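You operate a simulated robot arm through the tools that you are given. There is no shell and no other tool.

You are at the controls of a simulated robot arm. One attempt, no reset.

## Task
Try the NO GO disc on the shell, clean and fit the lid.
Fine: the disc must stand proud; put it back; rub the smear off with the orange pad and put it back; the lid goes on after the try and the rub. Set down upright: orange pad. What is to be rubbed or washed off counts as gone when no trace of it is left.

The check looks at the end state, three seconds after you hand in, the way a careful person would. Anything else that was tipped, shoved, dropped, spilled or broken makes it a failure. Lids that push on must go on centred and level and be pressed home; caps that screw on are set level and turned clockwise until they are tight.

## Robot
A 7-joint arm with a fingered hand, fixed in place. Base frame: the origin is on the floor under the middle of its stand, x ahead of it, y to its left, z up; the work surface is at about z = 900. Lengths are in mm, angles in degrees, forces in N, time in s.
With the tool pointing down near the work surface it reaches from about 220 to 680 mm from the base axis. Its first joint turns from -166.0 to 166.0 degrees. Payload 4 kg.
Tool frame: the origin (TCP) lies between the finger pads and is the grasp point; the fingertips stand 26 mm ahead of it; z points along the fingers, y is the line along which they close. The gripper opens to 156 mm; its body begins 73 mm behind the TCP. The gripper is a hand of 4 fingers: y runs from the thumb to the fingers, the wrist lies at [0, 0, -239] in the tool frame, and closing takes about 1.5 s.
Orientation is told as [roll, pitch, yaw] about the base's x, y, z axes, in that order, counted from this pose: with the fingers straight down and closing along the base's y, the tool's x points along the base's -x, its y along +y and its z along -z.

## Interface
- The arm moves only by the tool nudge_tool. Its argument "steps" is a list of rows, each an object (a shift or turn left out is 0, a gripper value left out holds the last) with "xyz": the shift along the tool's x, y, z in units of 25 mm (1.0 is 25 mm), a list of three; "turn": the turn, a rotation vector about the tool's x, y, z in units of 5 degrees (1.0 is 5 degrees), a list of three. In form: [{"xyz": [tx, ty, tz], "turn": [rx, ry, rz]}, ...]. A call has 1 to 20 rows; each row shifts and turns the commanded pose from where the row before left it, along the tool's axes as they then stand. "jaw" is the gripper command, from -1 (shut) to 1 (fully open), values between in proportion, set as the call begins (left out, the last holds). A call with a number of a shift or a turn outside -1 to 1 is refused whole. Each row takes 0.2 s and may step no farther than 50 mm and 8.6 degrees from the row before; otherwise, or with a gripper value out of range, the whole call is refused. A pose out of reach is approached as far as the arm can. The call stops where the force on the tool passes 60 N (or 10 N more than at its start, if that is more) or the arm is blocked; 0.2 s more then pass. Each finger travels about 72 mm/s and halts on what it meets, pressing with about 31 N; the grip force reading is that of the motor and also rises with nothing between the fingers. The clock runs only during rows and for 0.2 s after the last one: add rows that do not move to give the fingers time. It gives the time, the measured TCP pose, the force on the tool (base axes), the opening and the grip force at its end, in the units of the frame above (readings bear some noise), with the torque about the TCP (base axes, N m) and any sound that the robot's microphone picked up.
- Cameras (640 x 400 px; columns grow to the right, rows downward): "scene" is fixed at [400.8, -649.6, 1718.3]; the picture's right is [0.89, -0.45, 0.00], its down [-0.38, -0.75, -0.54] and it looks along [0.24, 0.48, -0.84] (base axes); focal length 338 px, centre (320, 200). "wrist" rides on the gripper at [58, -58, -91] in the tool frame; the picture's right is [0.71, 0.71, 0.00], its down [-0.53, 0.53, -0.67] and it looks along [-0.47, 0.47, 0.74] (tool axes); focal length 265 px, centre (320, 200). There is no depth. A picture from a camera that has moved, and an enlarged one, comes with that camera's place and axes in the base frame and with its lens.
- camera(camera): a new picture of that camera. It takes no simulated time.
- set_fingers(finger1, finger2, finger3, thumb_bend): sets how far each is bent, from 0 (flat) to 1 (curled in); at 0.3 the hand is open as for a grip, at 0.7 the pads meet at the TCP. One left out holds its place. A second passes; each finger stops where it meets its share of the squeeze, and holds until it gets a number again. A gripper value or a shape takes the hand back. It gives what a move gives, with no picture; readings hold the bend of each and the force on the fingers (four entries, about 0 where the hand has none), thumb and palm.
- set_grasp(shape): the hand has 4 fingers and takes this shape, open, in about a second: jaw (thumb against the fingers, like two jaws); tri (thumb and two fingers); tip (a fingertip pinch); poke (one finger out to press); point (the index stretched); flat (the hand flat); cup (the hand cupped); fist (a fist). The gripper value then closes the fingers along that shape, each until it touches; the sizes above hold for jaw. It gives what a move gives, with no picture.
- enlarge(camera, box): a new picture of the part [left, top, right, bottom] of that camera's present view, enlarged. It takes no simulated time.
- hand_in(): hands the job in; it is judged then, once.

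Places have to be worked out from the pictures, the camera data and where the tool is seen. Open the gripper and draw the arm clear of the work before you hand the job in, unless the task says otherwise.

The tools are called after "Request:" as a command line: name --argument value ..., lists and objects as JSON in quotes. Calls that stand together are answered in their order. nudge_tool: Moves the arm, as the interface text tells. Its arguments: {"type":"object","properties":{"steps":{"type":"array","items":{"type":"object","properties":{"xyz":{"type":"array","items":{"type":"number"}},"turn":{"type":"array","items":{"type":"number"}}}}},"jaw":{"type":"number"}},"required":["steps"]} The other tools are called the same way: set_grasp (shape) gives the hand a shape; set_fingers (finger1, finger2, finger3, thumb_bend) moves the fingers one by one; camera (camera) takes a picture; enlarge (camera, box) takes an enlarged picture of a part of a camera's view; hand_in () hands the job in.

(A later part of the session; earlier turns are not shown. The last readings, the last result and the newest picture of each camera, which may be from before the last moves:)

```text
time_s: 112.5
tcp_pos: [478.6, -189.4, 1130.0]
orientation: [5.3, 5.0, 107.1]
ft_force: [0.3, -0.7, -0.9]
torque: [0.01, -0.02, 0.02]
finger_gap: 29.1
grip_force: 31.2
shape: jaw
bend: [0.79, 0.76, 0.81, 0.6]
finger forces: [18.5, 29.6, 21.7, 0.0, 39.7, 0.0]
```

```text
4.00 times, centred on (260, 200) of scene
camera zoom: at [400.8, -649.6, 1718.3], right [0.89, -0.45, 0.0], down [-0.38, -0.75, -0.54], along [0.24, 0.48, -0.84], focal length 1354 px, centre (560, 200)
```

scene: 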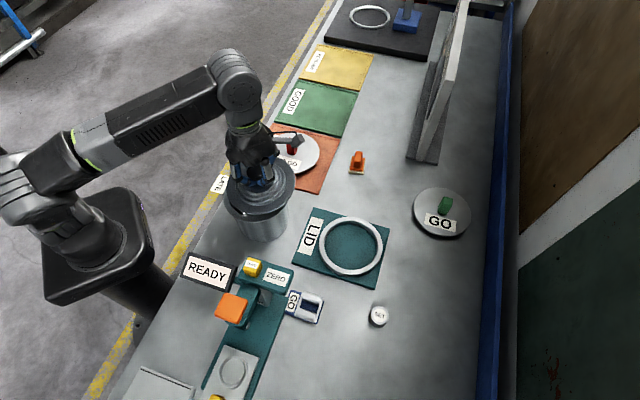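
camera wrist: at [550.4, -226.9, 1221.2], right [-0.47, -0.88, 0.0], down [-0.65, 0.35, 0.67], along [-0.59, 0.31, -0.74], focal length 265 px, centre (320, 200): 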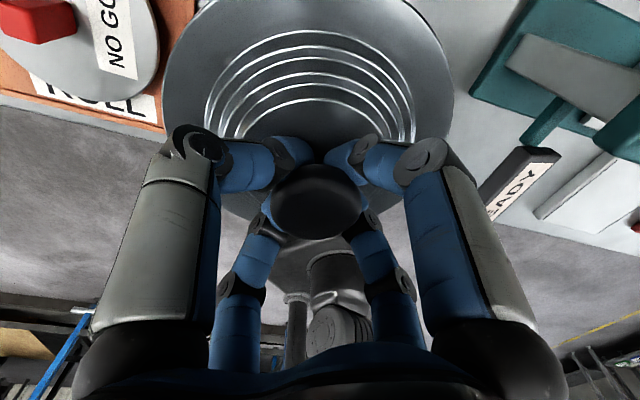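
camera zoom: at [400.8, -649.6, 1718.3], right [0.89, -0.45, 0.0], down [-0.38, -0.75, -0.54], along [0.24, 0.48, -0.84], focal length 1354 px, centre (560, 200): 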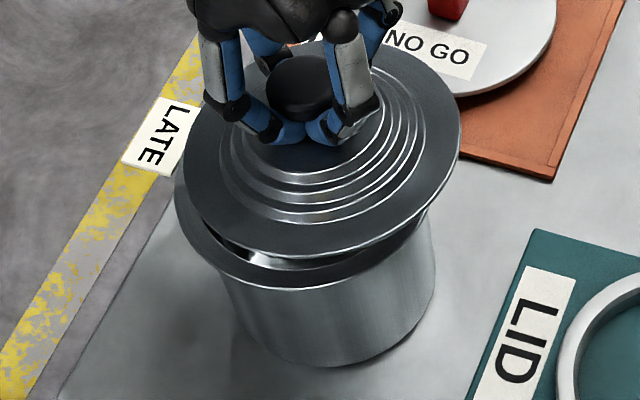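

The lid now looks close to level. I zoom tighter on its edge to quantify what remains, and the offset from the shell rim.

Request:
enlarge --camera "scene" --box '[222, 155, 282, 215]'

Request:
enlarge --camera "scene" --box '[255, 155, 300, 215]'

```text
6.67 times, centred on (252, 185) of scene
camera zoom: at [400.8, -649.6, 1718.3], right [0.89, -0.45, 0.0], down [-0.38, -0.75, -0.54], along [0.24, 0.48, -0.84], focal length 2257 px, centre (773, 300)
```

zoom: 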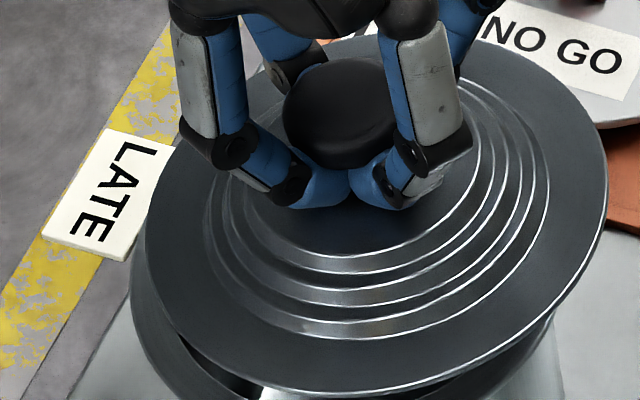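

```text
6.67 times, centred on (278, 185) of scene
camera zoom: at [400.8, -649.6, 1718.3], right [0.89, -0.45, 0.0], down [-0.38, -0.75, -0.54], along [0.24, 0.48, -0.84], focal length 2257 px, centre (603, 300)
```

zoom: 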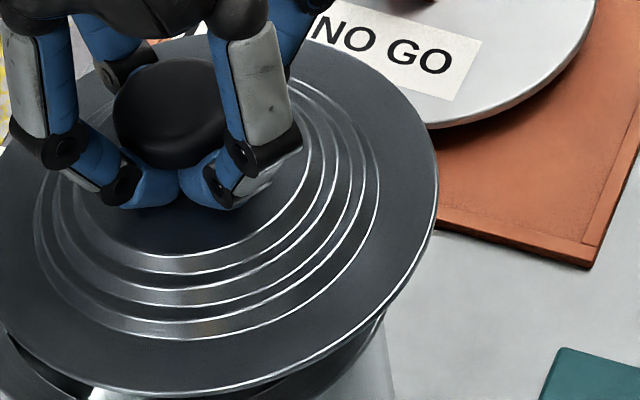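

The lid is level within about 2–3° and its centre is ~13–15 mm from the shell's. I shift it over the shell centre.

Request:
nudge_tool --steps '[{"xyz": [-0.36, 0.16, -0.016]}, {"xyz": [-0.36, 0.16, -0.016]}, {}]'

Request:
enlarge --camera "scene" --box '[215, 150, 305, 250]'

Request:
camera --camera "wrist"

```text
time_s: 113.3
tcp_pos: [465.8, -174.2, 1129.4]
orientation: [5.2, 4.9, 107.2]
ft_force: [-0.8, -0.1, -1.2]
torque: [0.02, 0.01, 0.01]
finger_gap: 28.9
grip_force: 30.8
shape: jaw
bend: [0.79, 0.76, 0.81, 0.6]
finger forces: [18.3, 29.7, 21.7, 0.1, 39.8, 0.0]
```

```text
4.00 times, centred on (260, 200) of scene
camera zoom: at [400.8, -649.6, 1718.3], right [0.89, -0.45, 0.0], down [-0.38, -0.75, -0.54], along [0.24, 0.48, -0.84], focal length 1354 px, centre (560, 200)
```

zoom: 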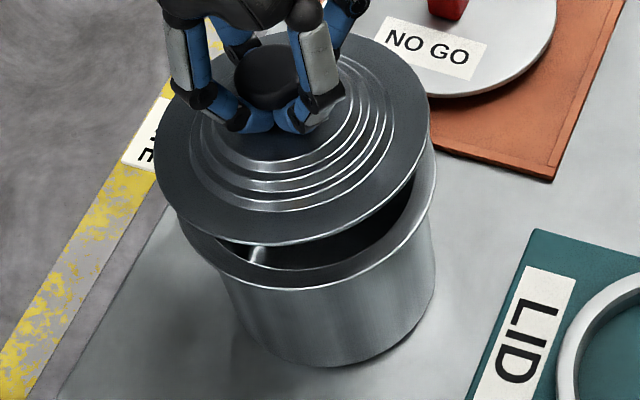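

```text
taken
camera wrist: at [542.9, -201.9, 1219.9], right [-0.47, -0.88, 0.13], down [-0.62, 0.42, 0.66], along [-0.64, 0.23, -0.74], focal length 265 px, centre (320, 200)
```

wrist: 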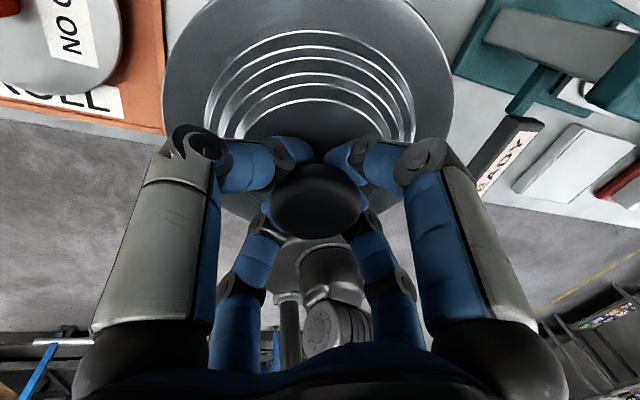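

The lid is now concentric with the rim to about 1 mm in the scene view. I lower it 20 mm and look at the gap around.

Request:
nudge_tool --steps '[{"xyz": [-0.034, -0.035, 0.397]}, {"xyz": [-0.034, -0.035, 0.397]}, {}]'

Request:
enlarge --camera "scene" --box '[220, 155, 295, 235]'

```text
time_s: 114.1
tcp_pos: [465.0, -174.4, 1109.6]
orientation: [5.2, 4.9, 107.2]
ft_force: [-0.5, 0.3, -1.8]
torque: [-0.01, 0.0, 0.05]
finger_gap: 29.0
grip_force: 30.6
shape: jaw
bend: [0.79, 0.76, 0.81, 0.6]
finger forces: [18.4, 29.6, 21.7, 0.1, 39.8, 0.0]
```

```text
5.00 times, centred on (258, 195) of scene
camera zoom: at [400.8, -649.6, 1718.3], right [0.89, -0.45, 0.0], down [-0.38, -0.75, -0.54], along [0.24, 0.48, -0.84], focal length 1692 px, centre (632, 225)
```

zoom: 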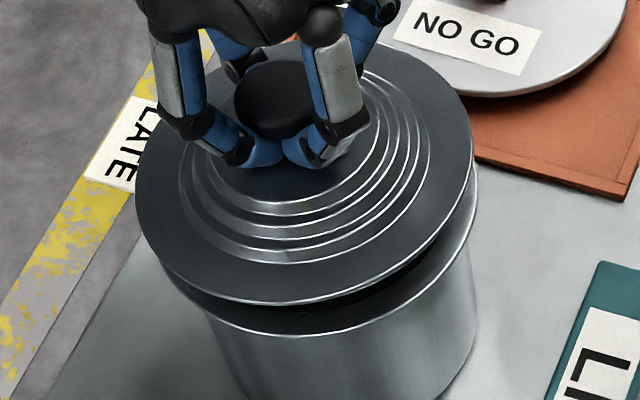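

Alignment holds (within ~1 mm by the scene camera). I lower another 10 mm, then small steps with force monitoring.

Request:
nudge_tool --steps '[{"xyz": [-0.017, -0.0175, 0.198]}, {"xyz": [-0.017, -0.0175, 0.198]}, {}]'

Request:
enlarge --camera "scene" --box '[220, 155, 295, 235]'

```text
time_s: 114.9
tcp_pos: [465.5, -174.6, 1099.3]
orientation: [5.3, 4.9, 107.2]
ft_force: [-0.3, -0.6, -1.2]
torque: [-0.02, 0.01, 0.01]
finger_gap: 29.1
grip_force: 30.9
shape: jaw
bend: [0.79, 0.76, 0.81, 0.6]
finger forces: [18.4, 29.6, 21.7, 0.0, 39.9, 0.0]
```

```text
5.00 times, centred on (258, 195) of scene
camera zoom: at [400.8, -649.6, 1718.3], right [0.89, -0.45, 0.0], down [-0.38, -0.75, -0.54], along [0.24, 0.48, -0.84], focal length 1692 px, centre (632, 225)
```

zoom: 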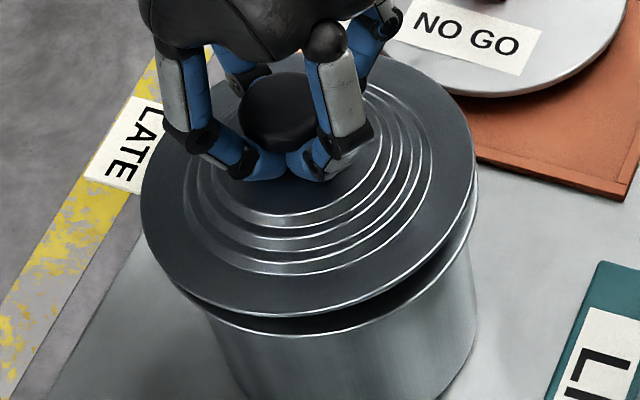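

The gap is slightly larger on the right (≈2.3°). I trim that tilt and re-centre by ~2 mm before touching down.

Request:
nudge_tool --steps '[{"turn": [-0.33, -0.316, -0.056]}, {"xyz": [0.095, -0.013, 0.007]}, {}]'

Request:
nudge_tool --steps '[{"xyz": [-0.009, -0.009, 0.1]}, {"xyz": [-0.009, -0.009, 0.1]}, {}]'

Request:
enlarge --camera "scene" --box '[220, 155, 295, 235]'

```text
time_s: 115.7
tcp_pos: [465.3, -176.1, 1099.2]
orientation: [6.9, 3.4, 107.3]
ft_force: [0.1, 0.3, -0.2]
torque: [0.0, -0.01, -0.04]
finger_gap: 28.6
grip_force: 30.7
shape: jaw
bend: [0.79, 0.76, 0.81, 0.6]
finger forces: [18.5, 29.7, 21.6, 0.1, 40.2, 0.1]
```

```text
time_s: 116.5
tcp_pos: [466.3, -174.2, 1095.0]
orientation: [6.9, 3.4, 107.2]
ft_force: [0.5, -0.1, -1.5]
torque: [0.01, -0.03, 0.01]
finger_gap: 28.9
grip_force: 30.8
shape: jaw
bend: [0.79, 0.76, 0.81, 0.6]
finger forces: [18.5, 29.6, 21.7, 0.0, 40.2, 0.0]
```

```text
5.00 times, centred on (258, 195) of scene
camera zoom: at [400.8, -649.6, 1718.3], right [0.89, -0.45, 0.0], down [-0.38, -0.75, -0.54], along [0.24, 0.48, -0.84], focal length 1692 px, centre (632, 225)
```

zoom: 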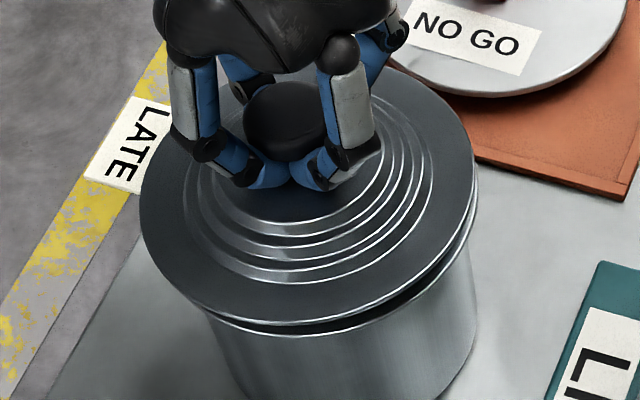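

I zoom into the gap to check evenness and look for the spigot.

Request:
enlarge --camera "scene" --box '[222, 190, 262, 230]'

Request:
enlarge --camera "scene" --box '[255, 185, 295, 225]'

```text
10.00 times, centred on (242, 210) of scene
camera zoom: at [400.8, -649.6, 1718.3], right [0.89, -0.45, 0.0], down [-0.38, -0.75, -0.54], along [0.24, 0.48, -0.84], focal length 3385 px, centre (1100, 100)
```

zoom: 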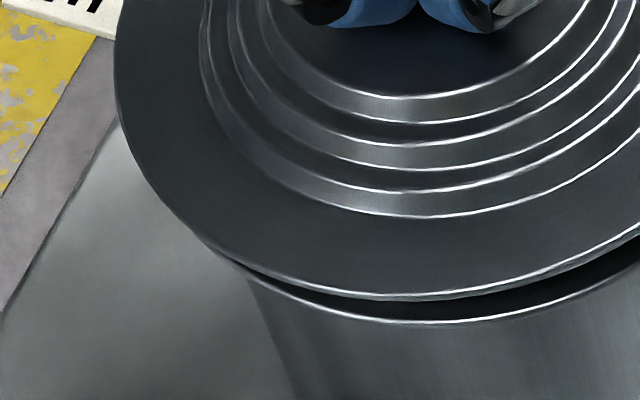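

```text
10.00 times, centred on (275, 205) of scene
camera zoom: at [400.8, -649.6, 1718.3], right [0.89, -0.45, 0.0], down [-0.38, -0.75, -0.54], along [0.24, 0.48, -0.84], focal length 3385 px, centre (770, 150)
```

zoom: 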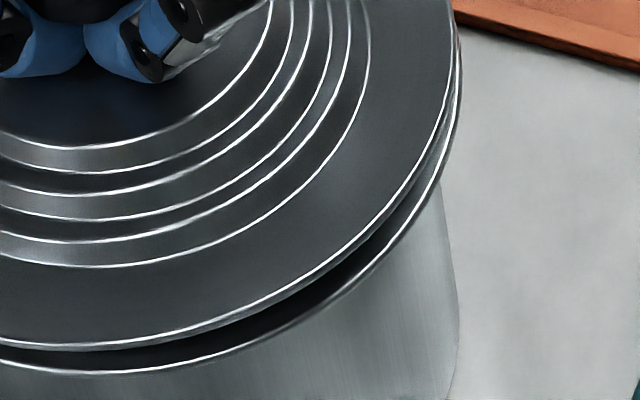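

Centering looks within 1 mm laterally. I continue down in 2 mm steps.

Request:
nudge_tool --steps '[{"xyz": [-0.009, -0.009, 0.1]}, {}]'

Request:
nudge_tool --steps '[{"xyz": [-0.007, -0.007, 0.08]}, {}]'

```text
time_s: 117.1
tcp_pos: [465.6, -175.4, 1091.6]
orientation: [6.9, 3.4, 107.3]
ft_force: [0.5, 0.5, -1.6]
torque: [-0.02, 0.03, -0.01]
finger_gap: 29.0
grip_force: 30.8
shape: jaw
bend: [0.79, 0.76, 0.81, 0.6]
finger forces: [18.5, 29.6, 21.7, 0.0, 40.1, 0.1]
```

```text
time_s: 117.7
tcp_pos: [466.4, -176.8, 1090.4]
orientation: [6.9, 3.5, 107.4]
ft_force: [-0.8, 0.1, -1.6]
torque: [0.01, -0.02, 0.0]
finger_gap: 28.7
grip_force: 31.1
shape: jaw
bend: [0.79, 0.76, 0.81, 0.6]
finger forces: [18.6, 29.6, 21.8, 0.0, 40.4, 0.0]
```

No contact yet. Continuing down in 2 mm steps.

Request:
nudge_tool --steps '[{"xyz": [-0.007, -0.007, 0.08]}, {}]'

Request:
nudge_tool --steps '[{"xyz": [-0.007, -0.007, 0.08]}, {}]'

Request:
enlarge --camera "scene" --box '[220, 155, 295, 235]'

```text
time_s: 118.3
tcp_pos: [465.0, -175.9, 1087.3]
orientation: [6.9, 3.4, 107.3]
ft_force: [-0.1, -0.9, -1.2]
torque: [-0.01, -0.01, 0.04]
finger_gap: 29.0
grip_force: 30.6
shape: jaw
bend: [0.79, 0.76, 0.81, 0.6]
finger forces: [18.4, 29.5, 21.8, 0.0, 40.3, 0.1]
```

```text
time_s: 118.9
tcp_pos: [466.0, -174.7, 1086.1]
orientation: [6.8, 3.5, 107.2]
ft_force: [1.4, 1.4, 7.1]
torque: [-0.21, 0.27, -0.03]
finger_gap: 29.0
grip_force: 31.3
shape: jaw
bend: [0.79, 0.77, 0.81, 0.6]
finger forces: [21.1, 29.4, 22.8, 0.1, 45.6, 0.1]
```

```text
5.00 times, centred on (258, 195) of scene
camera zoom: at [400.8, -649.6, 1718.3], right [0.89, -0.45, 0.0], down [-0.38, -0.75, -0.54], along [0.24, 0.48, -0.84], focal length 1692 px, centre (632, 225)
```

zoom: 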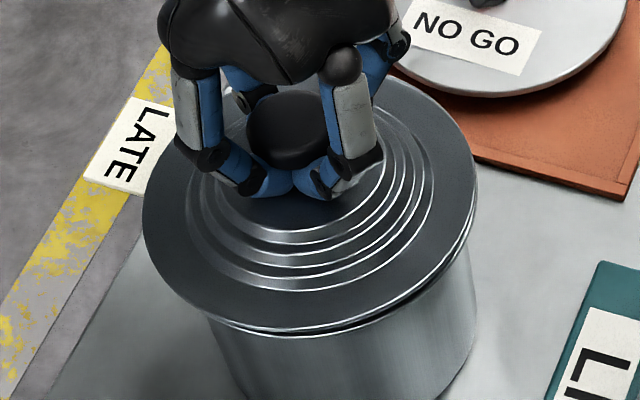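

Light contact on the left-front side (azimuth ≈ −140°) about 6 mm before seating, so the spigot touches the rim edge there. I nudge ~1.5 mm the opposite way and see how the force changes.

Request:
nudge_tool --steps '[{"xyz": [-0.024, -0.057, -0.007]}, {}]'

Request:
nudge_tool --steps '[{"xyz": [-0.024, -0.057, -0.007]}, {}]'

```text
time_s: 119.5
tcp_pos: [466.9, -174.8, 1086.4]
orientation: [6.9, 3.4, 107.2]
ft_force: [-2.0, -0.8, 8.5]
torque: [-0.36, 0.4, 0.06]
finger_gap: 29.2
grip_force: 31.0
shape: jaw
bend: [0.79, 0.77, 0.81, 0.59]
finger forces: [22.5, 30.7, 22.6, 0.1, 43.1, 0.1]
```

```text
time_s: 120.1
tcp_pos: [468.2, -172.7, 1084.8]
orientation: [6.8, 3.4, 107.3]
ft_force: [-0.3, -0.5, -0.4]
torque: [-0.13, -0.05, -0.01]
finger_gap: 29.0
grip_force: 31.2
shape: jaw
bend: [0.79, 0.76, 0.81, 0.6]
finger forces: [19.7, 30.7, 22.2, 0.0, 41.9, 0.0]
```

The force dropped to nearly nothing — the spigot slipped into the bore. I lower further in small steps.

Request:
nudge_tool --steps '[{"xyz": [-0.007, -0.007, 0.06]}, {}]'

Request:
nudge_tool --steps '[{"xyz": [-0.007, -0.007, 0.06]}, {}]'

Request:
enlarge --camera "scene" --box '[220, 155, 295, 235]'

```text
time_s: 120.7
tcp_pos: [468.3, -173.7, 1084.5]
orientation: [6.7, 3.4, 107.3]
ft_force: [1.6, 0.7, 11.7]
torque: [-0.19, -0.06, 0.02]
finger_gap: 29.0
grip_force: 30.7
shape: jaw
bend: [0.79, 0.76, 0.81, 0.6]
finger forces: [22.0, 31.1, 22.6, 0.0, 45.3, 0.1]
```

```text
time_s: 121.3
tcp_pos: [468.9, -173.2, 1084.9]
orientation: [6.7, 3.6, 107.3]
ft_force: [2.6, 0.9, 33.8]
torque: [-0.16, -0.03, 0.03]
finger_gap: 29.4
grip_force: 31.1
shape: jaw
bend: [0.79, 0.76, 0.81, 0.6]
finger forces: [26.1, 34.0, 24.0, 0.0, 50.2, 0.1]
```

```text
5.00 times, centred on (258, 195) of scene
camera zoom: at [400.8, -649.6, 1718.3], right [0.89, -0.45, 0.0], down [-0.38, -0.75, -0.54], along [0.24, 0.48, -0.84], focal length 1692 px, centre (632, 225)
```

zoom: 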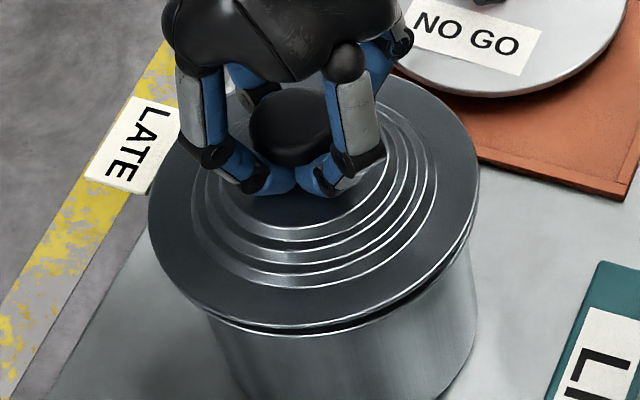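

Now there is even resistance (34 N, almost no tilting torque): the spigot is at the start of a push fit. I zoom in to check that the gap is even before pressing home.

Request:
enlarge --camera "scene" --box '[222, 190, 262, 230]'

Request:
enlarge --camera "scene" --box '[255, 185, 295, 225]'

Request:
camera --camera "wrist"

```text
10.00 times, centred on (242, 210) of scene
camera zoom: at [400.8, -649.6, 1718.3], right [0.89, -0.45, 0.0], down [-0.38, -0.75, -0.54], along [0.24, 0.48, -0.84], focal length 3385 px, centre (1100, 100)
```

zoom: 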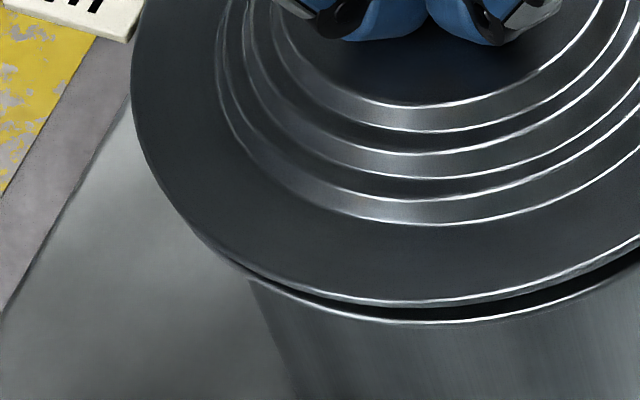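

```text
10.00 times, centred on (275, 205) of scene
camera zoom: at [400.8, -649.6, 1718.3], right [0.89, -0.45, 0.0], down [-0.38, -0.75, -0.54], along [0.24, 0.48, -0.84], focal length 3385 px, centre (770, 150)
```

zoom: 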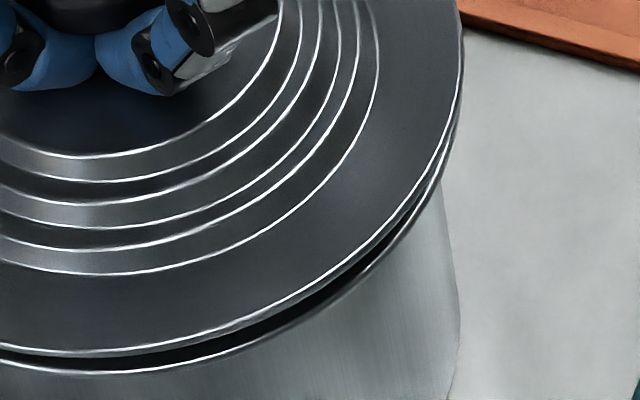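

```text
taken
camera wrist: at [548.5, -203.2, 1172.4], right [-0.46, -0.88, 0.13], down [-0.59, 0.41, 0.69], along [-0.66, 0.24, -0.71], focal length 265 px, centre (320, 200)
```

wrist: 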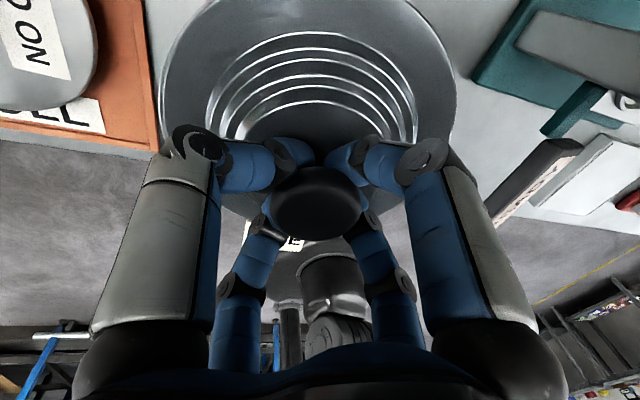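

The lid sits centred with a small even gap at the front. I relieve the push, release the knob, and then inspect before pressing home from above.

Request:
nudge_tool --steps '[{"xyz": [0.007, 0.007, -0.08]}, {}]'

Request:
nudge_tool --steps '[{}, {}, {}, {}]' --jaw -0.2

Request:
enlarge --camera "scene" --box '[220, 155, 295, 235]'

Request:
camera --camera "wrist"

```text
time_s: 121.9
tcp_pos: [468.6, -174.0, 1084.4]
orientation: [6.9, 3.4, 107.3]
ft_force: [4.5, 0.6, 23.3]
torque: [-0.22, -0.13, 0.08]
finger_gap: 29.4
grip_force: 31.0
shape: jaw
bend: [0.79, 0.76, 0.81, 0.6]
finger forces: [24.4, 32.0, 22.8, 0.1, 49.2, 0.0]
```

```text
time_s: 122.9
tcp_pos: [467.7, -174.1, 1084.9]
orientation: [6.8, 3.5, 107.4]
ft_force: [-3.8, 2.2, 32.3]
torque: [0.01, -0.35, -0.02]
finger_gap: 57.4
grip_force: 0.1
shape: jaw
bend: [0.83, 0.42, 0.81, 0.6]
finger forces: [9.6, 0.0, 6.0, 0.1, 16.3, 0.0]
```

```text
5.00 times, centred on (258, 195) of scene
camera zoom: at [400.8, -649.6, 1718.3], right [0.89, -0.45, 0.0], down [-0.38, -0.75, -0.54], along [0.24, 0.48, -0.84], focal length 1692 px, centre (632, 225)
```

zoom: 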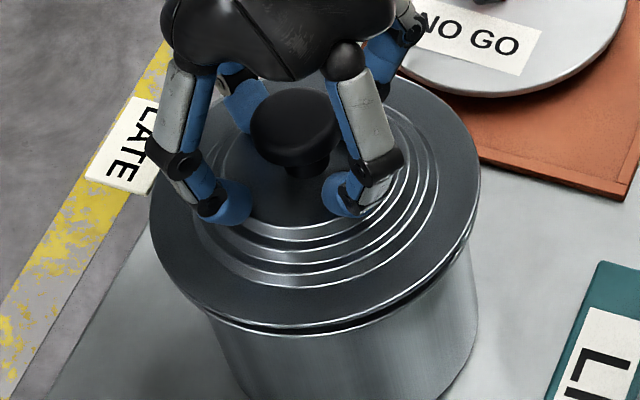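

```text
taken
camera wrist: at [548.2, -203.4, 1173.3], right [-0.46, -0.88, 0.13], down [-0.59, 0.41, 0.69], along [-0.66, 0.25, -0.71], focal length 265 px, centre (320, 200)
```

wrist: 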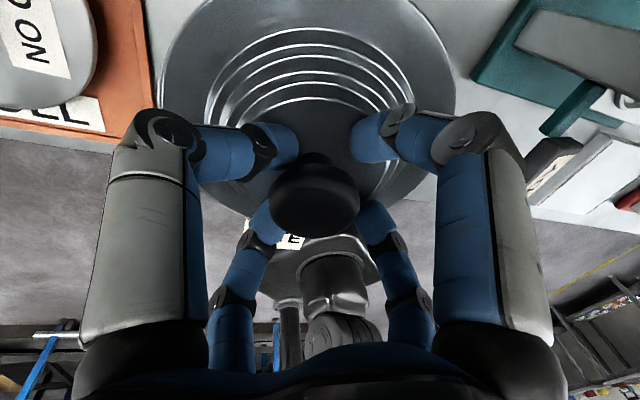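

The knob is a mushroom on a thin stem; the opened fingertips are resting on the plateau. I open slightly more and raise the hand straight up off the knob.

Request:
nudge_tool --steps '[{"xyz": [0.006, 0.006, -0.07]}, {"xyz": [0.013, 0.013, -0.15]}, {}, {"xyz": [0.034, 0.035, -0.4]}, {"xyz": [0.068, 0.07, -0.79]}, {"xyz": [0.068, 0.07, -0.79]}, {}]' --jaw -0.08

Request:
enlarge --camera "scene" --box '[220, 155, 295, 235]'

Request:
camera --camera "wrist"

```text
time_s: 124.5
tcp_pos: [470.1, -174.0, 1141.3]
orientation: [6.9, 3.3, 107.2]
ft_force: [-0.1, -0.6, -0.1]
torque: [-0.02, 0.02, 0.04]
finger_gap: 71.1
grip_force: 0.1
shape: jaw
bend: [0.39, 0.39, 0.39, 0.7]
finger forces: [0.0, 0.1, 0.0, 0.0, 0.1, 0.1]
```

```text
5.00 times, centred on (258, 195) of scene
camera zoom: at [400.8, -649.6, 1718.3], right [0.89, -0.45, 0.0], down [-0.38, -0.75, -0.54], along [0.24, 0.48, -0.84], focal length 1692 px, centre (632, 225)
```

zoom: 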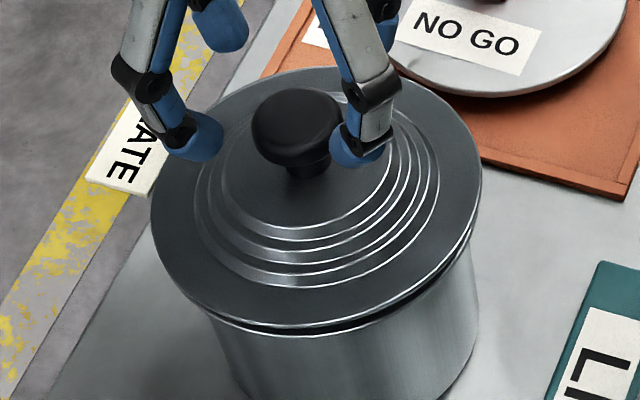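

```text
taken
camera wrist: at [550.1, -203.9, 1227.5], right [-0.46, -0.88, 0.13], down [-0.59, 0.41, 0.69], along [-0.66, 0.25, -0.71], focal length 265 px, centre (320, 200)
```

wrist: 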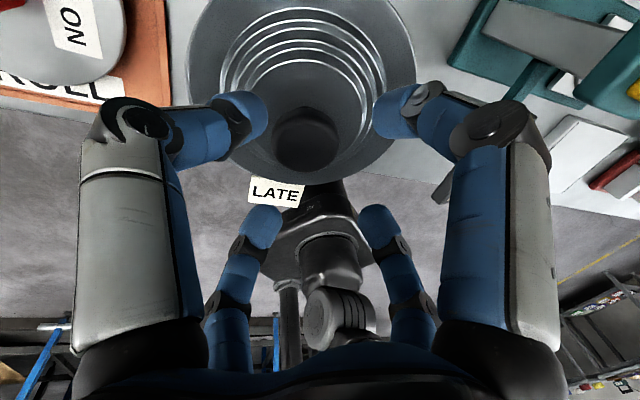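

The lid rests on the shell, not yet home. I zoom in all around to see how it sits.

Request:
enlarge --camera "scene" --box '[222, 190, 262, 230]'

Request:
enlarge --camera "scene" --box '[255, 185, 295, 225]'

Request:
enlarge --camera "wrist" --box '[180, 0, 430, 200]'

```text
10.00 times, centred on (242, 210) of scene
camera zoom: at [400.8, -649.6, 1718.3], right [0.89, -0.45, 0.0], down [-0.38, -0.75, -0.54], along [0.24, 0.48, -0.84], focal length 3385 px, centre (1100, 100)
```

zoom: 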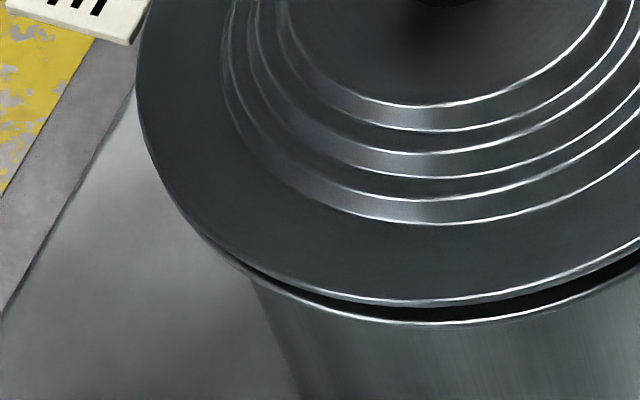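

```text
10.00 times, centred on (275, 205) of scene
camera zoom: at [400.8, -649.6, 1718.3], right [0.89, -0.45, 0.0], down [-0.38, -0.75, -0.54], along [0.24, 0.48, -0.84], focal length 3385 px, centre (770, 150)
```

zoom: 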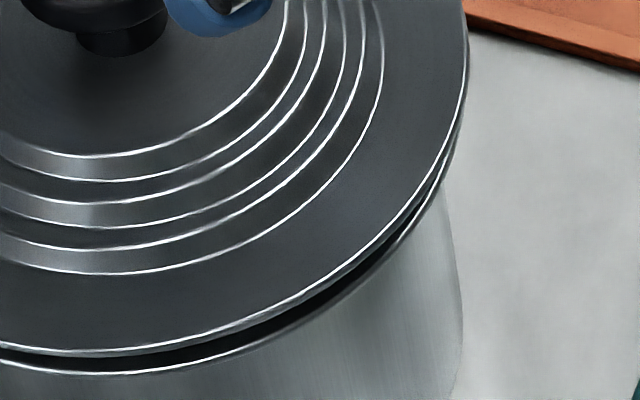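

```text
2.00 times, centred on (305, 100) of wrist
camera zoom: at [550.1, -203.9, 1227.5], right [-0.46, -0.88, 0.13], down [-0.59, 0.41, 0.69], along [-0.66, 0.25, -0.71], focal length 531 px, centre (350, 400)
```

zoom: 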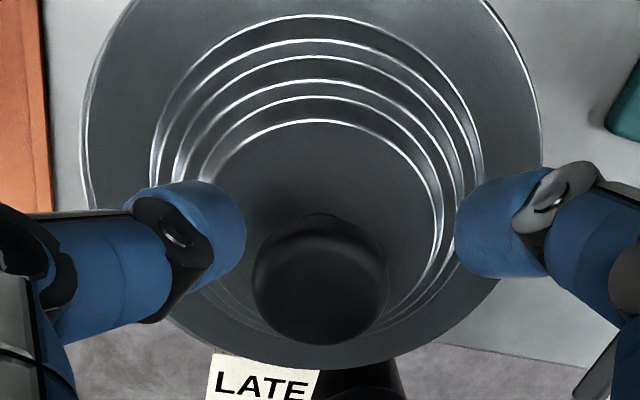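

The lid is displaced about 2 mm to the right/front, so that side sits high on the rim. I go back down around the knob and regrip to correct position and tilt.

Request:
nudge_tool --steps '[{"xyz": [-0.058, -0.06, 0.675]}, {"xyz": [-0.058, -0.06, 0.675]}, {"xyz": [-0.045, -0.045, 0.5]}, {}]'

Request:
camera --camera "wrist"

Request:
enlarge --camera "scene" --box '[220, 155, 295, 235]'

```text
time_s: 125.5
tcp_pos: [468.2, -172.8, 1092.3]
orientation: [6.9, 3.3, 107.3]
ft_force: [0.6, -0.2, 0.3]
torque: [0.01, -0.03, -0.01]
finger_gap: 71.4
grip_force: 0.1
shape: jaw
bend: [0.39, 0.39, 0.39, 0.7]
finger forces: [0.0, 0.1, 0.0, 0.0, 0.0, 0.0]
```

```text
taken
camera wrist: at [548.5, -203.7, 1180.8], right [-0.46, -0.88, 0.13], down [-0.59, 0.41, 0.69], along [-0.66, 0.25, -0.71], focal length 265 px, centre (320, 200)
```

wrist: 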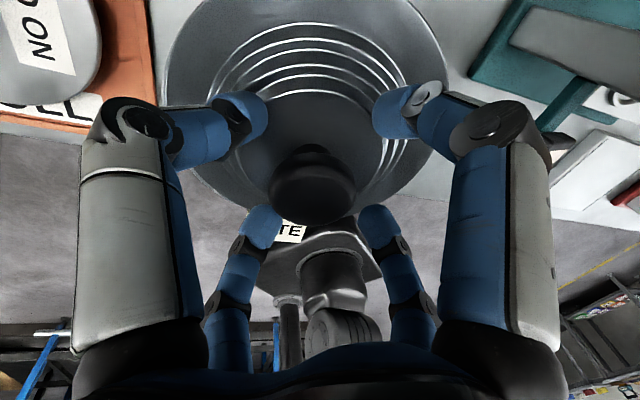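

```text
5.00 times, centred on (258, 195) of scene
camera zoom: at [400.8, -649.6, 1718.3], right [0.89, -0.45, 0.0], down [-0.38, -0.75, -0.54], along [0.24, 0.48, -0.84], focal length 1692 px, centre (632, 225)
```

zoom: 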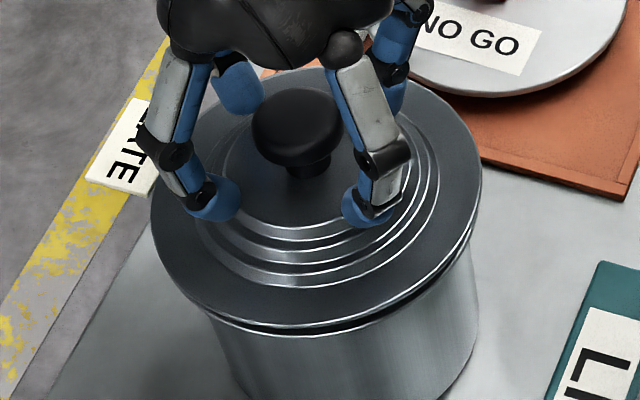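

The knob is ~4 mm off the hand's centre; I recentre on it and close again.

Request:
nudge_tool --steps '[{"xyz": [-0.125, -0.12, -0.02]}, {"xyz": [-0.007, -0.007, 0.08]}, {}]' --jaw -0.35

Request:
camera --camera "wrist"

```text
time_s: 126.3
tcp_pos: [469.4, -171.4, 1092.3]
orientation: [6.8, 3.4, 107.3]
ft_force: [0.5, -0.5, 0.4]
torque: [-0.03, -0.02, -0.01]
finger_gap: 50.9
grip_force: 0.1
shape: jaw
bend: [0.46, 0.46, 0.46, 0.7]
finger forces: [0.0, 0.0, 0.0, 0.0, 0.9, 0.0]
```

```text
taken
camera wrist: at [550.8, -199.9, 1179.0], right [-0.46, -0.88, 0.13], down [-0.59, 0.41, 0.69], along [-0.66, 0.25, -0.71], focal length 265 px, centre (320, 200)
```

wrist: 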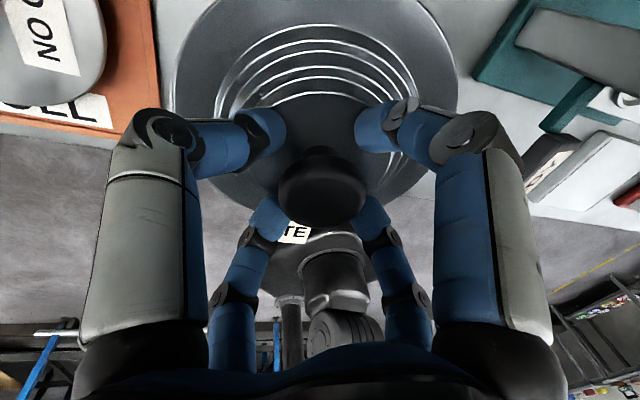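

Centred on the knob. Using the fingers as a loose cage, I push the lid gently back toward azimuth 153° (left) in small steps, letting it settle by itself.

Request:
nudge_tool --steps '[{"xyz": [-0.0277, 0.0288, 0]}, {"xyz": [-0.0277, 0.0288, 0]}, {}]' --jaw -0.42

Request:
nudge_tool --steps '[{"xyz": [-0.0277, 0.0288, 0]}, {"xyz": [-0.0277, 0.0288, 0]}, {}]'

Request:
enlarge --camera "scene" --box '[220, 155, 295, 235]'

```text
time_s: 127.1
tcp_pos: [469.1, -168.2, 1091.1]
orientation: [6.8, 3.4, 107.3]
ft_force: [-0.1, 0.6, -0.3]
torque: [-0.02, -0.02, 0.0]
finger_gap: 45.6
grip_force: 0.0
shape: jaw
bend: [0.48, 0.48, 0.48, 0.7]
finger forces: [0.1, 0.0, 0.0, 0.0, 0.1, 0.0]
```

```text
time_s: 127.9
tcp_pos: [467.1, -168.6, 1091.1]
orientation: [6.9, 3.4, 107.3]
ft_force: [-0.4, 0.0, -0.4]
torque: [0.0, 0.0, 0.03]
finger_gap: 45.4
grip_force: 0.1
shape: jaw
bend: [0.48, 0.48, 0.48, 0.7]
finger forces: [0.1, 0.0, 0.1, 0.1, 0.0, 0.0]
```

```text
5.00 times, centred on (258, 195) of scene
camera zoom: at [400.8, -649.6, 1718.3], right [0.89, -0.45, 0.0], down [-0.38, -0.75, -0.54], along [0.24, 0.48, -0.84], focal length 1692 px, centre (632, 225)
```

zoom: 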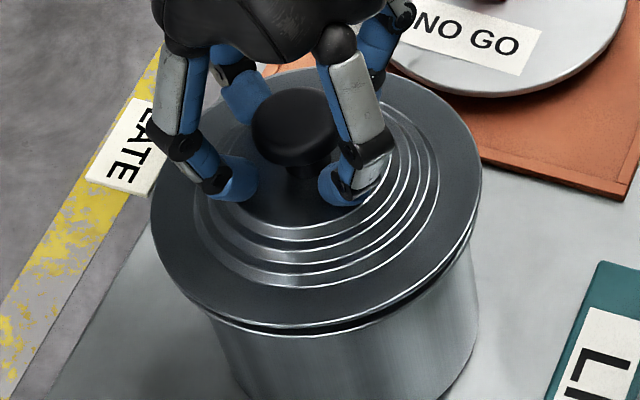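

No contact yet because the tips surround the thin stem. I close the cage further (31 mm) so it gently moves the knob with it.

Request:
nudge_tool --steps '[{}, {}, {}]' --jaw -0.6

Request:
enlarge --camera "scene" --box '[220, 155, 295, 235]'

Request:
camera --camera "wrist"

```text
time_s: 128.7
tcp_pos: [466.3, -169.1, 1092.5]
orientation: [6.9, 3.4, 107.3]
ft_force: [0.5, 0.2, 0.0]
torque: [-0.01, 0.01, 0.0]
finger_gap: 31.7
grip_force: 0.0
shape: jaw
bend: [0.77, 0.77, 0.77, 0.7]
finger forces: [0.1, 0.0, 0.1, 0.1, 0.2, 0.0]
```

```text
5.00 times, centred on (258, 195) of scene
camera zoom: at [400.8, -649.6, 1718.3], right [0.89, -0.45, 0.0], down [-0.38, -0.75, -0.54], along [0.24, 0.48, -0.84], focal length 1692 px, centre (632, 225)
```

zoom: 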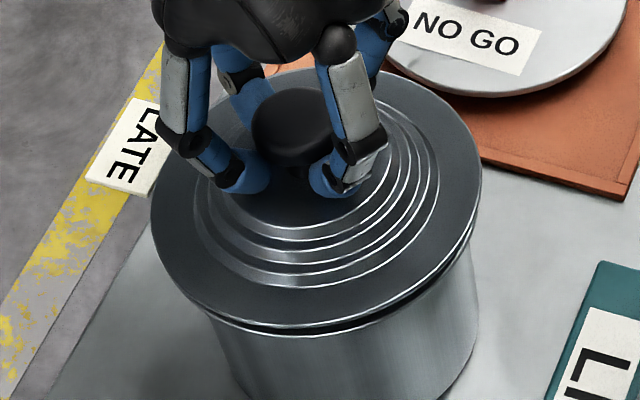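

```text
taken
camera wrist: at [547.5, -198.2, 1179.2], right [-0.46, -0.88, 0.13], down [-0.59, 0.41, 0.69], along [-0.66, 0.25, -0.71], focal length 265 px, centre (320, 200)
```

wrist: 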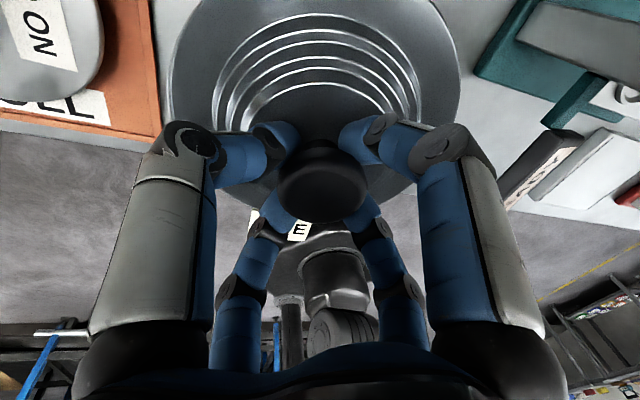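

Still no contact with the thin stem; I close a bit more.

Request:
nudge_tool --steps '[{}, {}, {}]' --jaw -0.75

Request:
enlarge --camera "scene" --box '[220, 155, 295, 235]'

```text
time_s: 129.5
tcp_pos: [467.5, -169.3, 1091.0]
orientation: [6.8, 3.4, 107.3]
ft_force: [-0.1, 0.4, -1.1]
torque: [0.0, -0.03, -0.02]
finger_gap: 22.8
grip_force: 31.1
shape: jaw
bend: [0.76, 0.77, 0.76, 0.62]
finger forces: [28.5, 25.7, 27.0, 0.1, 30.2, 0.0]
```

```text
5.00 times, centred on (258, 195) of scene
camera zoom: at [400.8, -649.6, 1718.3], right [0.89, -0.45, 0.0], down [-0.38, -0.75, -0.54], along [0.24, 0.48, -0.84], focal length 1692 px, centre (632, 225)
```

zoom: 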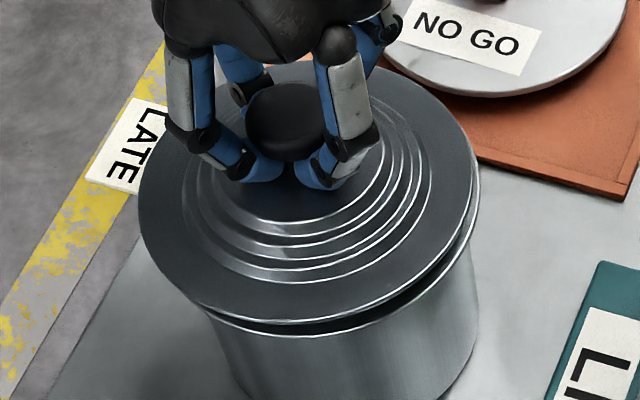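

The digits now grip the stem itself firmly and the lid is on the hand again. I lift it ~10 mm to measure its tilt and centre properly.

Request:
nudge_tool --steps '[{"xyz": [0.017, 0.0175, -0.2]}, {"xyz": [0.017, 0.0175, -0.2]}, {}]' --jaw -1

Request:
enlarge --camera "scene" --box '[222, 150, 262, 190]'

Request:
enlarge --camera "scene" --box '[255, 150, 295, 190]'

Request:
enlarge --camera "scene" --box '[222, 190, 262, 230]'

Request:
enlarge --camera "scene" --box '[255, 190, 295, 230]'

```text
time_s: 130.3
tcp_pos: [467.5, -168.0, 1102.3]
orientation: [6.8, 3.4, 107.4]
ft_force: [-0.9, 0.4, -1.5]
torque: [0.0, 0.0, -0.02]
finger_gap: 22.7
grip_force: 31.2
shape: jaw
bend: [0.76, 0.77, 0.76, 0.62]
finger forces: [28.5, 25.7, 27.1, 0.0, 30.3, 0.0]
```

```text
10.00 times, centred on (242, 170) of scene
camera zoom: at [400.8, -649.6, 1718.3], right [0.89, -0.45, 0.0], down [-0.38, -0.75, -0.54], along [0.24, 0.48, -0.84], focal length 3385 px, centre (1100, 500)
```

zoom: 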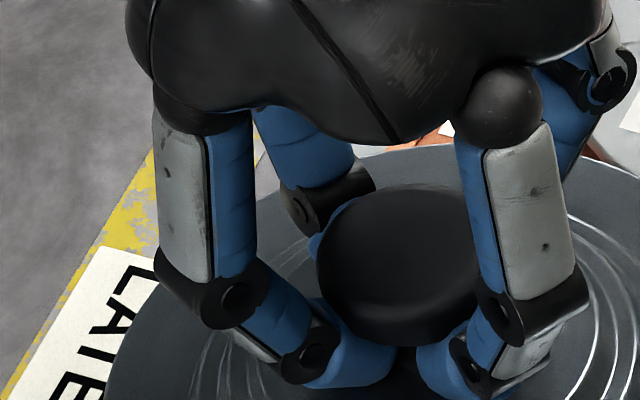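

```text
10.00 times, centred on (275, 170) of scene
camera zoom: at [400.8, -649.6, 1718.3], right [0.89, -0.45, 0.0], down [-0.38, -0.75, -0.54], along [0.24, 0.48, -0.84], focal length 3385 px, centre (770, 500)
```

zoom: 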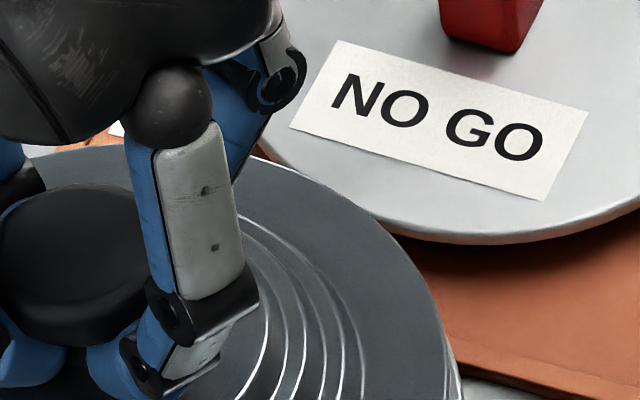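

```text
10.00 times, centred on (242, 210) of scene
camera zoom: at [400.8, -649.6, 1718.3], right [0.89, -0.45, 0.0], down [-0.38, -0.75, -0.54], along [0.24, 0.48, -0.84], focal length 3385 px, centre (1100, 100)
```

zoom: 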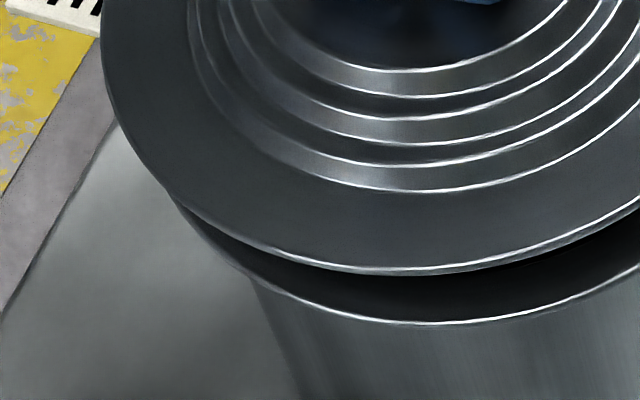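

```text
10.00 times, centred on (275, 210) of scene
camera zoom: at [400.8, -649.6, 1718.3], right [0.89, -0.45, 0.0], down [-0.38, -0.75, -0.54], along [0.24, 0.48, -0.84], focal length 3385 px, centre (770, 100)
```

zoom: 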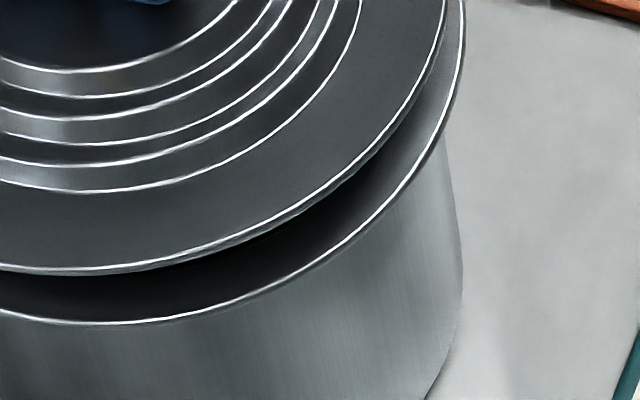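

By ellipse fitting the lid's near side is ~4° high. I take a wrist view as an independent check of the lid's attitude relative to the hand.

Request:
enlarge --camera "wrist" --box '[150, 0, 470, 250]'

Request:
enlarge --camera "scene" --box '[220, 150, 300, 230]'

```text
1.60 times, centred on (310, 125) of wrist
camera zoom: at [547.7, -198.3, 1189.6], right [-0.46, -0.88, 0.13], down [-0.59, 0.41, 0.69], along [-0.66, 0.25, -0.71], focal length 425 px, centre (336, 320)
```

zoom: 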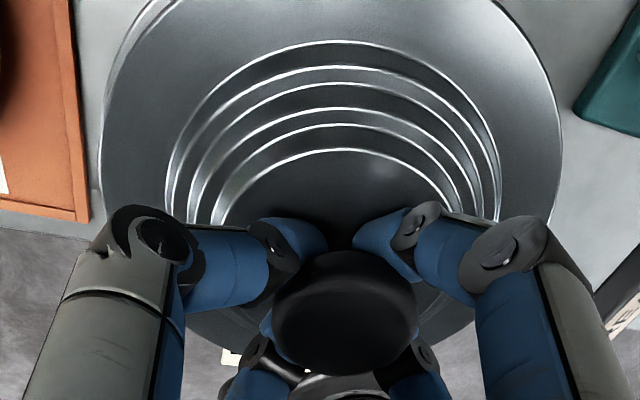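

```text
5.00 times, centred on (260, 190) of scene
camera zoom: at [400.8, -649.6, 1718.3], right [0.89, -0.45, 0.0], down [-0.38, -0.75, -0.54], along [0.24, 0.48, -0.84], focal length 1692 px, centre (620, 250)
```

zoom: 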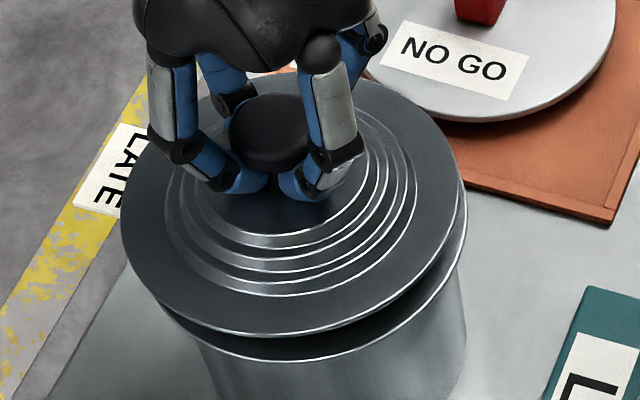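

Combining both views: near side still ~3° high, lateral offset about 1 mm. I rotate 3.2° to lower the near side and shift to keep it centred.

Request:
nudge_tool --steps '[{"turn": [0.444, -0.461, 0]}, {"xyz": [0.112, 0.053, 0.012]}, {}]'

Request:
enlarge --camera "scene" --box '[220, 150, 300, 230]'

Request:
enlarge --camera "scene" --box '[222, 190, 262, 230]'

Request:
enlarge --camera "scene" --box '[255, 190, 295, 230]'

Request:
enlarge --camera "scene" --box '[255, 150, 295, 190]'

```text
time_s: 131.1
tcp_pos: [465.1, -171.2, 1102.1]
orientation: [4.6, 1.1, 107.0]
ft_force: [-0.1, 0.1, -1.0]
torque: [-0.02, -0.02, 0.0]
finger_gap: 23.2
grip_force: 31.7
shape: jaw
bend: [0.76, 0.77, 0.76, 0.62]
finger forces: [28.7, 25.8, 27.1, 0.0, 30.4, 0.0]
```

```text
5.00 times, centred on (260, 190) of scene
camera zoom: at [400.8, -649.6, 1718.3], right [0.89, -0.45, 0.0], down [-0.38, -0.75, -0.54], along [0.24, 0.48, -0.84], focal length 1692 px, centre (620, 250)
```

zoom: 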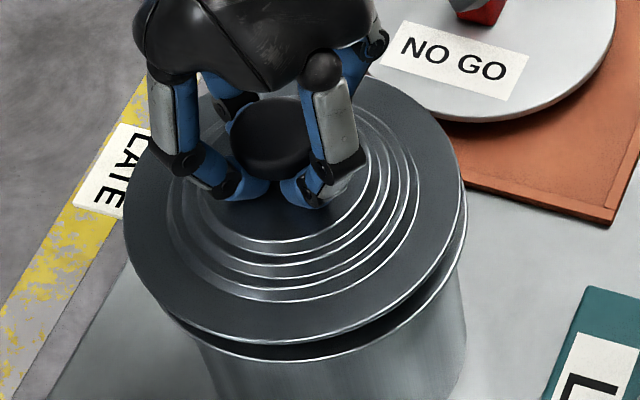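

```text
10.00 times, centred on (242, 210) of scene
camera zoom: at [400.8, -649.6, 1718.3], right [0.89, -0.45, 0.0], down [-0.38, -0.75, -0.54], along [0.24, 0.48, -0.84], focal length 3385 px, centre (1100, 100)
```

zoom: 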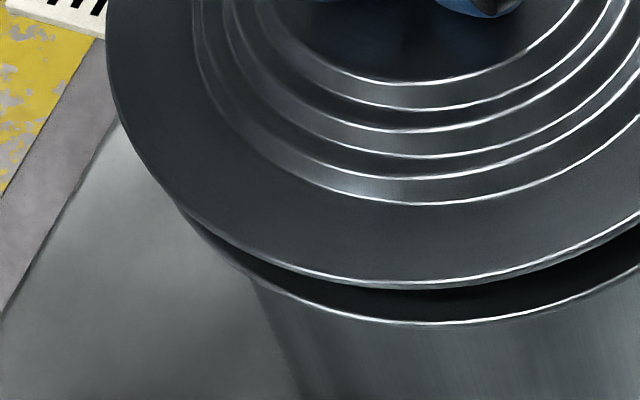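

```text
10.00 times, centred on (275, 210) of scene
camera zoom: at [400.8, -649.6, 1718.3], right [0.89, -0.45, 0.0], down [-0.38, -0.75, -0.54], along [0.24, 0.48, -0.84], focal length 3385 px, centre (770, 100)
```

zoom: 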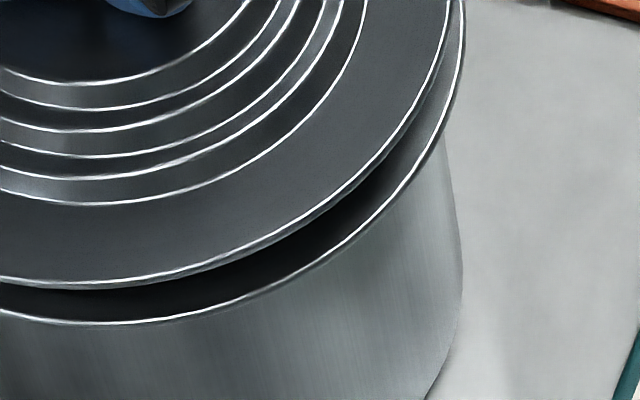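

```text
10.00 times, centred on (275, 170) of scene
camera zoom: at [400.8, -649.6, 1718.3], right [0.89, -0.45, 0.0], down [-0.38, -0.75, -0.54], along [0.24, 0.48, -0.84], focal length 3385 px, centre (770, 500)
```

zoom: 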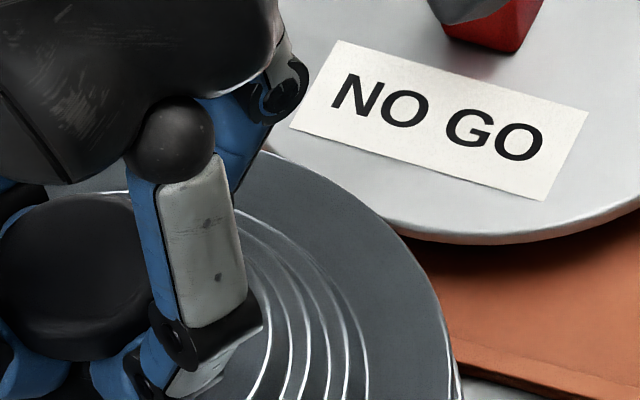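

The lid is now level within ~1.5° and centred within ~1 mm. I lower 8 mm and then in small steps.

Request:
nudge_tool --steps '[{"xyz": [-0.003, -0.0125, 0.16]}, {"xyz": [-0.003, -0.0125, 0.16]}, {}]'

Request:
nudge_tool --steps '[{"xyz": [-0.0014, -0.006, 0.08]}, {}]'

Request:
nudge_tool --steps '[{"xyz": [-0.0014, -0.006, 0.06]}, {}]'

```text
time_s: 131.9
tcp_pos: [466.2, -171.8, 1094.3]
orientation: [4.6, 1.1, 107.1]
ft_force: [0.0, 0.3, -0.7]
torque: [0.0, 0.03, 0.02]
finger_gap: 22.9
grip_force: 31.2
shape: jaw
bend: [0.76, 0.77, 0.76, 0.62]
finger forces: [28.8, 25.8, 27.1, 0.0, 30.6, 0.1]
```

```text
time_s: 132.5
tcp_pos: [465.9, -170.8, 1092.1]
orientation: [4.7, 1.1, 107.0]
ft_force: [0.3, 0.3, -0.4]
torque: [-0.01, 0.0, -0.04]
finger_gap: 22.9
grip_force: 30.9
shape: jaw
bend: [0.76, 0.77, 0.76, 0.62]
finger forces: [28.7, 25.8, 27.1, 0.0, 30.6, 0.0]
```

```text
time_s: 133.1
tcp_pos: [465.5, -172.4, 1089.9]
orientation: [4.6, 1.2, 106.9]
ft_force: [0.7, 0.2, 0.3]
torque: [-0.04, 0.06, 0.01]
finger_gap: 22.8
grip_force: 31.1
shape: jaw
bend: [0.77, 0.77, 0.76, 0.62]
finger forces: [29.9, 25.4, 27.8, 0.1, 31.1, 0.0]
```

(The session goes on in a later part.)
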